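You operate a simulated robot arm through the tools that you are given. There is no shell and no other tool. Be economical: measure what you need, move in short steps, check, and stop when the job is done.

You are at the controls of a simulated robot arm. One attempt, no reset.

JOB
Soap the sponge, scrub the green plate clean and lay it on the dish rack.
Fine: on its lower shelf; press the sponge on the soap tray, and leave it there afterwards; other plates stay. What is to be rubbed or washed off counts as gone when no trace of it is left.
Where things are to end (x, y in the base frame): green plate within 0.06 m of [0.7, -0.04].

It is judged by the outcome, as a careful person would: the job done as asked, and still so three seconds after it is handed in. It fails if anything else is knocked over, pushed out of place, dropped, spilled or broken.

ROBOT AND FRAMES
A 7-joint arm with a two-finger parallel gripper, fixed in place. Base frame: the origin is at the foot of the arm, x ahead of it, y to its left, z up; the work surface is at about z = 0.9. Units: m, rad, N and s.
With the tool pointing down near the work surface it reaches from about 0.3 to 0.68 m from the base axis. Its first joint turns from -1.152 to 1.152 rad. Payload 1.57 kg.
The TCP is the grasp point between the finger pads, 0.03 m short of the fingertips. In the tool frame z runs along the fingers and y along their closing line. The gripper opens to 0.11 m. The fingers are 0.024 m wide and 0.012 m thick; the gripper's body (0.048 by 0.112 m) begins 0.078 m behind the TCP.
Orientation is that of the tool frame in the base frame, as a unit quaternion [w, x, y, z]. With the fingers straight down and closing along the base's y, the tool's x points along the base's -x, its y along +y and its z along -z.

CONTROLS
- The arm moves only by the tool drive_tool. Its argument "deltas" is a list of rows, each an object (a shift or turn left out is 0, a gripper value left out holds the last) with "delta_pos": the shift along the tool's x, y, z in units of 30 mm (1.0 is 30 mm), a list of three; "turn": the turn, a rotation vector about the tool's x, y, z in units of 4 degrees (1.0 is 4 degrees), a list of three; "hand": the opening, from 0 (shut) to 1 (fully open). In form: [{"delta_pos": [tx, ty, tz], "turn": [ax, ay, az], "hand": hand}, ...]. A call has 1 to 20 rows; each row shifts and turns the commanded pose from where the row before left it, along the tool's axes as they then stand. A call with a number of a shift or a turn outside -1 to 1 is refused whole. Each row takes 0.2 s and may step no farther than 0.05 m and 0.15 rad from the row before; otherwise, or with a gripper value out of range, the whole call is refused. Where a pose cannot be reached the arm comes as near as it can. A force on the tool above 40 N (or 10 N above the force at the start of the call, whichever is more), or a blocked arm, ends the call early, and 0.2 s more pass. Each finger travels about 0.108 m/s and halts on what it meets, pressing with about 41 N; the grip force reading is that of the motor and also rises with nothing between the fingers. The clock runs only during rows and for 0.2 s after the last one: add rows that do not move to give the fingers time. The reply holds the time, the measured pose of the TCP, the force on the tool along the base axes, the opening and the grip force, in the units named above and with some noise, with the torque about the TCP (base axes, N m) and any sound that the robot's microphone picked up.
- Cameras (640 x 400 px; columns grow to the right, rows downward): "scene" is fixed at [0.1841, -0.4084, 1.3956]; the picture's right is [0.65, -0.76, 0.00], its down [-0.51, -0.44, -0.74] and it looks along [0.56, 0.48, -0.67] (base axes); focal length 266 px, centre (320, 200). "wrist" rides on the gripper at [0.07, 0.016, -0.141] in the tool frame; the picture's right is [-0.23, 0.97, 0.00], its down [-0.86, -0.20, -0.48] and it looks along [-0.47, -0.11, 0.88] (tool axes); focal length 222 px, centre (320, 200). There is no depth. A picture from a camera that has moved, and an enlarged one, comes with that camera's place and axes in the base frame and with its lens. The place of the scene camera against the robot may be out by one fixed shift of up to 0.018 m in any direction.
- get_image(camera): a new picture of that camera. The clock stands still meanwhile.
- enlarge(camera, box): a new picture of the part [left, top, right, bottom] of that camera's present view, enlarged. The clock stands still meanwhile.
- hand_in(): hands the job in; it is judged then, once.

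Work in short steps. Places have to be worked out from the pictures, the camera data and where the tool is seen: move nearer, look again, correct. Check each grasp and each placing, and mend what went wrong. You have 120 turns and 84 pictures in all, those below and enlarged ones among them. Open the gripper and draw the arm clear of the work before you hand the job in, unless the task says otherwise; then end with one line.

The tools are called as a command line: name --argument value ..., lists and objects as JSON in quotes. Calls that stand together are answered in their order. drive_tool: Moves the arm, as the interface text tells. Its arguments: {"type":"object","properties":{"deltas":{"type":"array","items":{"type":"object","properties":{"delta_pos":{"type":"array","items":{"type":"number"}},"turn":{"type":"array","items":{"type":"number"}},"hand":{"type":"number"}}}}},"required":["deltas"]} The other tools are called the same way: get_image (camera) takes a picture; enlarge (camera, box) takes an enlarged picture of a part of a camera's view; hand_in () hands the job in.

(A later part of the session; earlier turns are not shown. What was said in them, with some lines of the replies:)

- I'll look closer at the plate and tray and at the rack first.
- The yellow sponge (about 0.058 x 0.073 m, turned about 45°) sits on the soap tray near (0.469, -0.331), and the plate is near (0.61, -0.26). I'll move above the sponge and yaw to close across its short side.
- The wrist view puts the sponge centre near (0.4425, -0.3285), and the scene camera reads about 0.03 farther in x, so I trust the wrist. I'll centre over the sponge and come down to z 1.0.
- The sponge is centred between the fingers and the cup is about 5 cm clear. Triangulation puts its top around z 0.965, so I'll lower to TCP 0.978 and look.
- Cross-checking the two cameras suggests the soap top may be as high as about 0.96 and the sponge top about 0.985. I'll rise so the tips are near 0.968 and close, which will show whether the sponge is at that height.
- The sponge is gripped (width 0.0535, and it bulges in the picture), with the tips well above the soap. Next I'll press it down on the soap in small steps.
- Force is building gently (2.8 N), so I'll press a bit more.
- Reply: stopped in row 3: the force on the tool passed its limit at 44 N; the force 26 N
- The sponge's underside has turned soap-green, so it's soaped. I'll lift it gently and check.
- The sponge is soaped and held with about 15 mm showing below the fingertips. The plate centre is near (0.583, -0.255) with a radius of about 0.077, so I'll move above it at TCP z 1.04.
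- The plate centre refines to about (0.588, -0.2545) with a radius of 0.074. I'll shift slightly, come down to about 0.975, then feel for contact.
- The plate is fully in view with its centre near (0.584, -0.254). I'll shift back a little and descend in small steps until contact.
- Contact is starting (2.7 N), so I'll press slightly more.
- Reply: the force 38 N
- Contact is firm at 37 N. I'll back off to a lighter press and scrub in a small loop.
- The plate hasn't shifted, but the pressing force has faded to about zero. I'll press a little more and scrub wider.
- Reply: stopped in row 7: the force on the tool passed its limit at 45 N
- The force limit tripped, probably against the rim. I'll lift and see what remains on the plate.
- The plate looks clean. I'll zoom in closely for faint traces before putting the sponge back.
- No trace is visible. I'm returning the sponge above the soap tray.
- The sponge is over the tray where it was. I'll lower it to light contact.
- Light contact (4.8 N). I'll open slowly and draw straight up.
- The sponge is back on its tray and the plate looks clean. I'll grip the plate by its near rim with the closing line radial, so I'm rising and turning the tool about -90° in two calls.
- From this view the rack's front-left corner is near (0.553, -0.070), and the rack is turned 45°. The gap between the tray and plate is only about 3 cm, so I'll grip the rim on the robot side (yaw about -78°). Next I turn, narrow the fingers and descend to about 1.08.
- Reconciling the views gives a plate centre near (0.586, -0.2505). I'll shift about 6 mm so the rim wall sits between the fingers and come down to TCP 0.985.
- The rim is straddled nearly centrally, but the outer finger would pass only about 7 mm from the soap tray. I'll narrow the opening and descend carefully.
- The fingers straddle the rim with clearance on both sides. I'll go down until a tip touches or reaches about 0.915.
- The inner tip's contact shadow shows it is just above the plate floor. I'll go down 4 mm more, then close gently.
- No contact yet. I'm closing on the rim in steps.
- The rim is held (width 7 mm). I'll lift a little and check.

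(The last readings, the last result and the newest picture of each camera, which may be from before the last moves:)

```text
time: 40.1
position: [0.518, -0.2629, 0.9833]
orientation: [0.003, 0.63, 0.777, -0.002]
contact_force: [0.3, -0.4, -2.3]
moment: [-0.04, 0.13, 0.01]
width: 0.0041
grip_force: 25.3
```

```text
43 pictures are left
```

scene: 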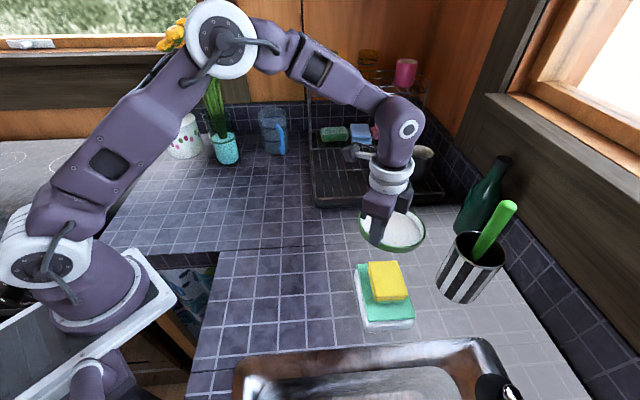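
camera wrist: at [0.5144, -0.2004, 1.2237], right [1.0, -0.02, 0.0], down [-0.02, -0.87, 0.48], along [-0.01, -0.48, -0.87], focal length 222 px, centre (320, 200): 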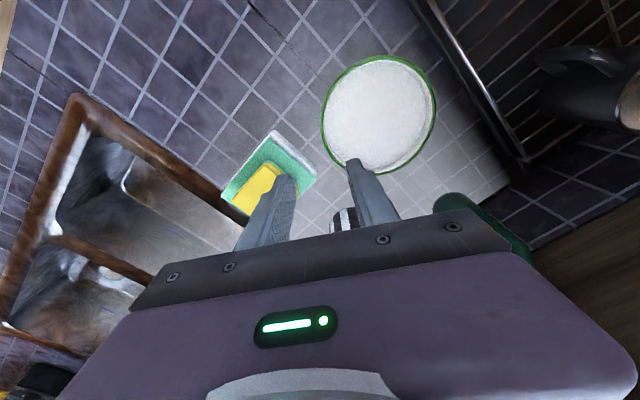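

The load is about 2.3 N, so the plate is lifted. I'll look closely for any droop.

enlarge --camera "scene" --box '[330, 180, 450, 270]'

get_image --camera "wrist"

```text
4.44 times, centred on (390, 225) of scene
camera zoom: at [0.1841, -0.4084, 1.3956], right [0.65, -0.76, 0.0], down [-0.51, -0.44, -0.74], along [0.56, 0.48, -0.67], focal length 1181 px, centre (9, 89)
```

zoom: 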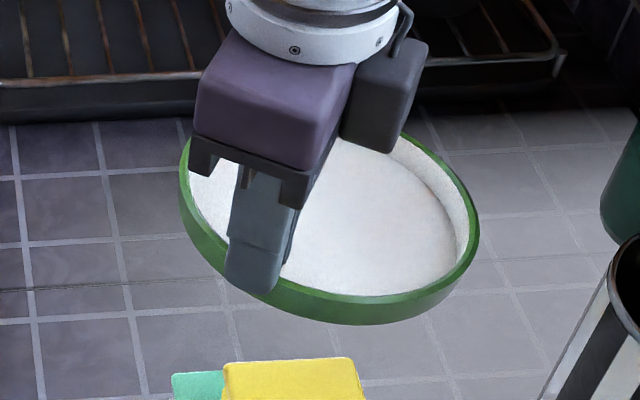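

```text
41 pictures are left
camera wrist: at [0.5199, -0.1905, 1.1242], right [1.0, -0.02, 0.0], down [-0.02, -0.87, 0.48], along [-0.01, -0.48, -0.87], focal length 222 px, centre (320, 200)
```

wrist: 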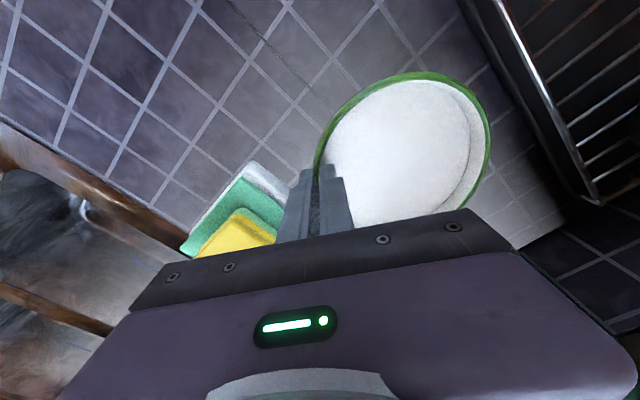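

The plate is held and roughly level. I'll keep this yaw, lift to about 1.07 and move toward the rack, aiming for a plate centre near (0.695, -0.066).

drive_tool --deltas '[{"delta_pos": [0, 0, -0.7]}, {"delta_pos": [0, 0, -0.8]}, {"delta_pos": [0, 0, -0.8]}, {"delta_pos": [0, 0, -0.6]}, {"delta_pos": [0.518, 0.478, 0]}, {"delta_pos": [0.518, 0.478, 0]}, {"delta_pos": [0.518, 0.478, 0]}, {"delta_pos": [0.518, 0.478, 0]}, {"delta_pos": [0.518, 0.478, 0]}, {"delta_pos": [0.518, 0.478, 0]}, {"delta_pos": [0.518, 0.478, 0]}, {"delta_pos": [0.518, 0.478, 0]}, {"delta_pos": [0.518, 0.478, 0]}, {"delta_pos": [0.518, 0.478, 0]}, {}]'

get_image --camera "wrist"

get_image --camera "scene"

```text
time: 43.3
position: [0.6246, -0.0784, 1.0698]
orientation: [0.003, 0.63, 0.777, -0.003]
contact_force: [-0.9, 0.3, -1.5]
moment: [0.0, 0.11, 0.03]
width: 0.0042
grip_force: 24.5
```

```text
40 pictures are left
camera wrist: at [0.6273, -0.0072, 1.2108], right [1.0, -0.02, 0.0], down [-0.02, -0.87, 0.48], along [-0.01, -0.48, -0.87], focal length 222 px, centre (320, 200)
```

wrist: 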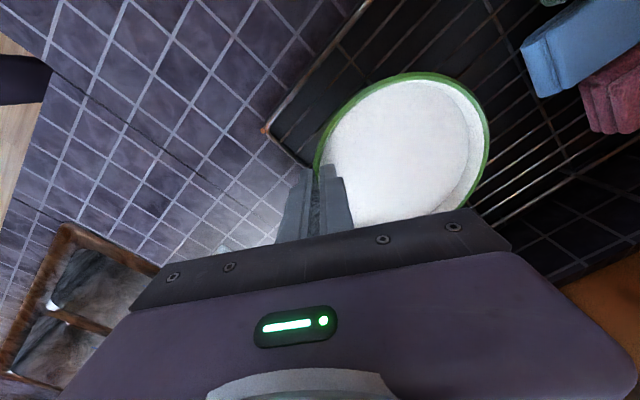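

```text
39 pictures are left
```

scene: 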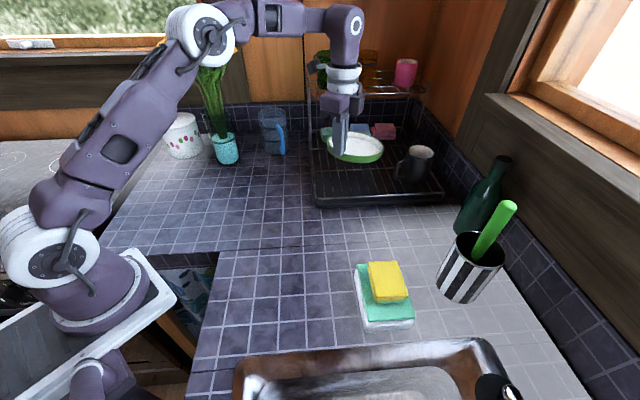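

The plate is above the front-left of the lower shelf. The rack corner reads (0.559, -0.065), which agrees with before, and there is clearance to the sponges and mug. I'll lower to about 0.995.

drive_tool --deltas '[{"delta_pos": [0, 0, 0.6]}, {"delta_pos": [0, 0, 0.6]}, {"delta_pos": [0, 0, 0.6]}, {"delta_pos": [0, 0, 0.5]}, {}]'

enlarge --camera "scene" --box '[290, 100, 450, 220]'

```text
time: 44.5
position: [0.6256, -0.0807, 0.9991]
orientation: [0.002, 0.629, 0.777, -0.003]
contact_force: [-0.6, -0.6, -2.2]
moment: [-0.03, 0.15, 0.02]
width: 0.0043
grip_force: 24.8
```

```text
3.33 times, centred on (370, 160) of scene
camera zoom: at [0.1841, -0.4084, 1.3956], right [0.65, -0.76, 0.0], down [-0.51, -0.44, -0.74], along [0.56, 0.48, -0.67], focal length 886 px, centre (153, 333)
```

zoom: 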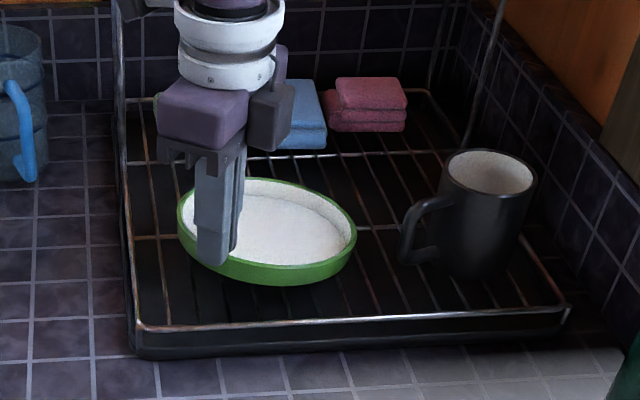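

There is good clearance all round. I'll lower in small steps until contact.

drive_tool --deltas '[{"delta_pos": [0, 0, 0.2]}, {"delta_pos": [0, 0, 0.2]}, {"delta_pos": [0, 0, 0.2]}, {"delta_pos": [0, 0, 0.15]}, {}]'

enlarge --camera "scene" --box '[290, 100, 450, 220]'

```text
time: 45.7
position: [0.6248, -0.0819, 0.9771]
orientation: [0.003, 0.629, 0.777, -0.003]
contact_force: [-0.5, 2.5, 8.0]
moment: [-0.5, -0.34, 0.13]
width: 0.0044
grip_force: 24.8
```

```text
3.33 times, centred on (370, 160) of scene
camera zoom: at [0.1839, -0.4083, 1.3956], right [0.65, -0.76, 0.0], down [-0.51, -0.44, -0.74], along [0.56, 0.48, -0.67], focal length 886 px, centre (153, 333)
```

zoom: 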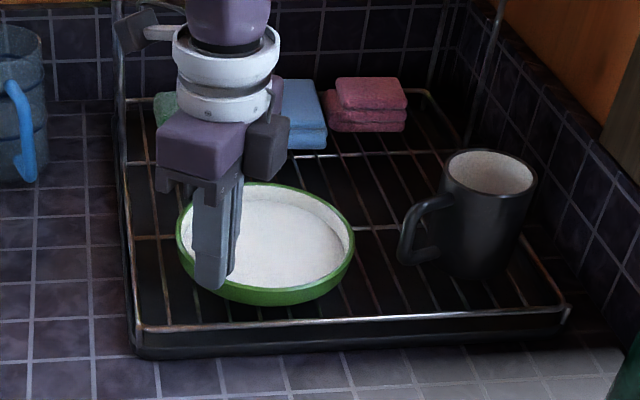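

Contact at 8 N, ahead and to the right of the grip, so one side of the plate touched first. I'll go down a little more.

drive_tool --deltas '[{"delta_pos": [0, 0, 0.08]}, {"delta_pos": [0, 0, 0.06]}, {}]'

enlarge --camera "scene" --box '[320, 140, 400, 200]'

```text
time: 46.5
position: [0.6253, -0.0825, 0.9729]
orientation: [0.004, 0.629, 0.777, -0.001]
contact_force: [5.8, 2.2, 20.2]
moment: [0.16, -0.4, 0.21]
width: 0.0047
grip_force: 25.2
```

```text
6.67 times, centred on (360, 170) of scene
camera zoom: at [0.1838, -0.4082, 1.3957], right [0.65, -0.76, 0.0], down [-0.51, -0.44, -0.74], along [0.56, 0.48, -0.67], focal length 1772 px, centre (53, 400)
```

zoom: 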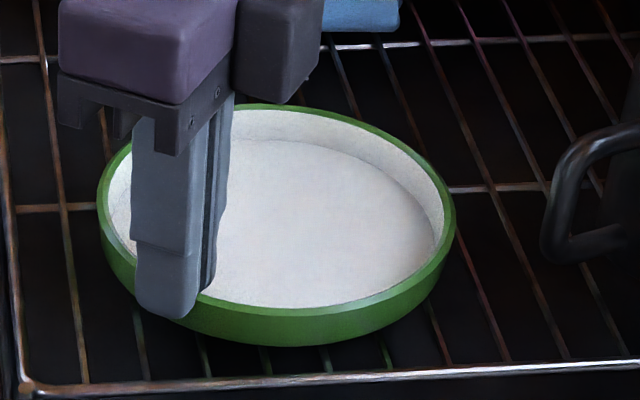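

The plate is now seated flat on the wires (20 N, balanced). I'll relax slightly and open in steps.

drive_tool --deltas '[{"delta_pos": [0, 0, -0.05]}, {"hand": 0.08}, {"hand": 0.14}, {"hand": 0.22}, {"hand": 0.28}, {}]'

enlarge --camera "scene" --box '[320, 140, 400, 200]'

```text
time: 47.9
position: [0.6244, -0.082, 0.9755]
orientation: [0.002, 0.629, 0.777, -0.002]
contact_force: [0.0, 0.6, -0.4]
moment: [-0.03, 0.01, -0.01]
width: 0.0309
grip_force: 0.0
```

```text
6.67 times, centred on (360, 170) of scene
camera zoom: at [0.1841, -0.4084, 1.3956], right [0.65, -0.76, 0.0], down [-0.51, -0.44, -0.74], along [0.56, 0.48, -0.67], focal length 1772 px, centre (53, 400)
```

zoom: 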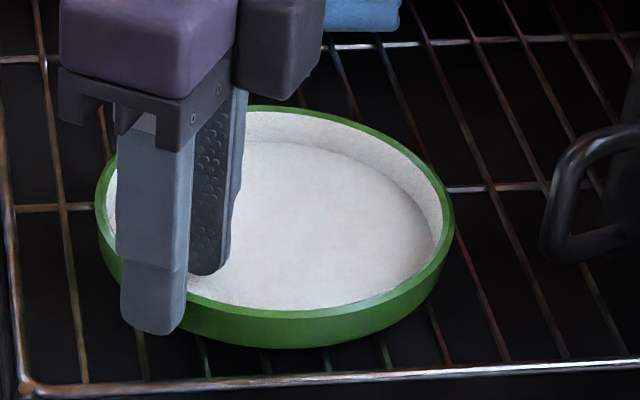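

Released with no force on the tool. I'll draw straight up and back toward the robot.

drive_tool --deltas '[{"delta_pos": [0, 0, -0.3]}, {"delta_pos": [0, 0, -0.6]}, {"delta_pos": [0, 0, -1]}, {"delta_pos": [0, 0, -1]}, {"delta_pos": [0, 0, -1]}, {"delta_pos": [0, 0, -1]}, {"delta_pos": [0, -1, -0.7]}, {"delta_pos": [0, -1, -0.5]}, {"delta_pos": [0, -1, 0]}, {"delta_pos": [0, -1, 0]}, {"delta_pos": [0, -1, 0], "hand": 0.8}, {"delta_pos": [0, -1, 0]}]'

get_image --camera "scene"

get_image --camera "wrist"

enlarge --camera "scene" --box '[310, 130, 410, 210]'

```text
time: 50.5
position: [0.4516, -0.1198, 1.158]
orientation: [0.002, 0.63, 0.777, -0.002]
contact_force: [0.1, 0.5, 0.0]
moment: [0.0, -0.01, -0.01]
width: 0.0881
grip_force: 0.2
```

```text
34 pictures are left
```

scene: 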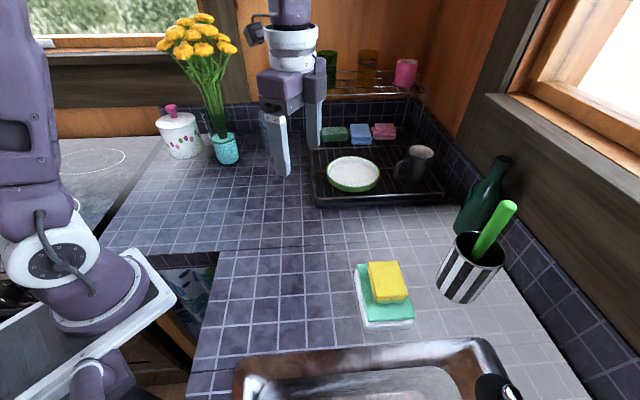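

```text
33 pictures are left
camera wrist: at [0.453, -0.0475, 1.299], right [1.0, -0.02, 0.0], down [-0.02, -0.87, 0.48], along [-0.01, -0.48, -0.88], focal length 222 px, centre (320, 200)
```

wrist: 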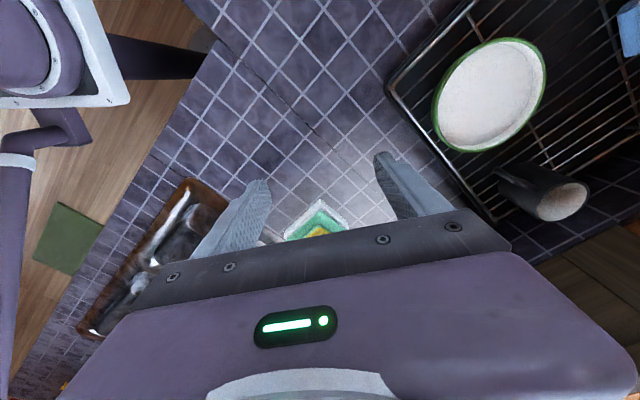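

```text
5.00 times, centred on (360, 170) of scene
camera zoom: at [0.184, -0.4083, 1.3956], right [0.65, -0.76, 0.0], down [-0.51, -0.44, -0.74], along [0.56, 0.48, -0.67], focal length 1329 px, centre (120, 350)
```

zoom: 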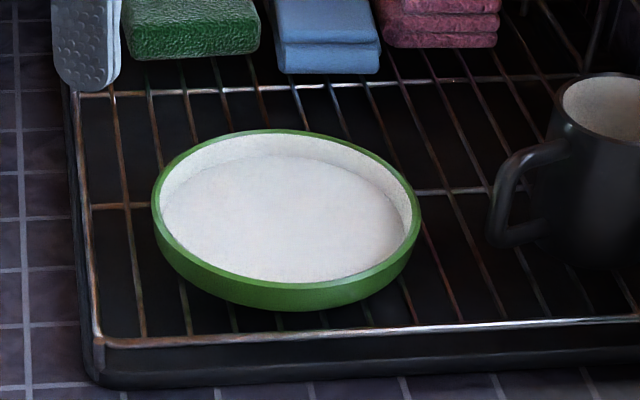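

The plate is clean and lies flat on the lower shelf. Three estimates put its centre near (0.692, -0.07), within about 0.04 m of the target. The sponge is on its tray, nothing else has moved, and the arm is clear, so I'm handing in.

hand_in

```text
The job is handed in.
```

The sponge was soaped and is back on the soap tray. The green plate is scrubbed with no visible trace left, and it lies on the rack's lower shelf about 0.03–0.04 m from the target point (estimated from the pictures; limit 0.06 m).
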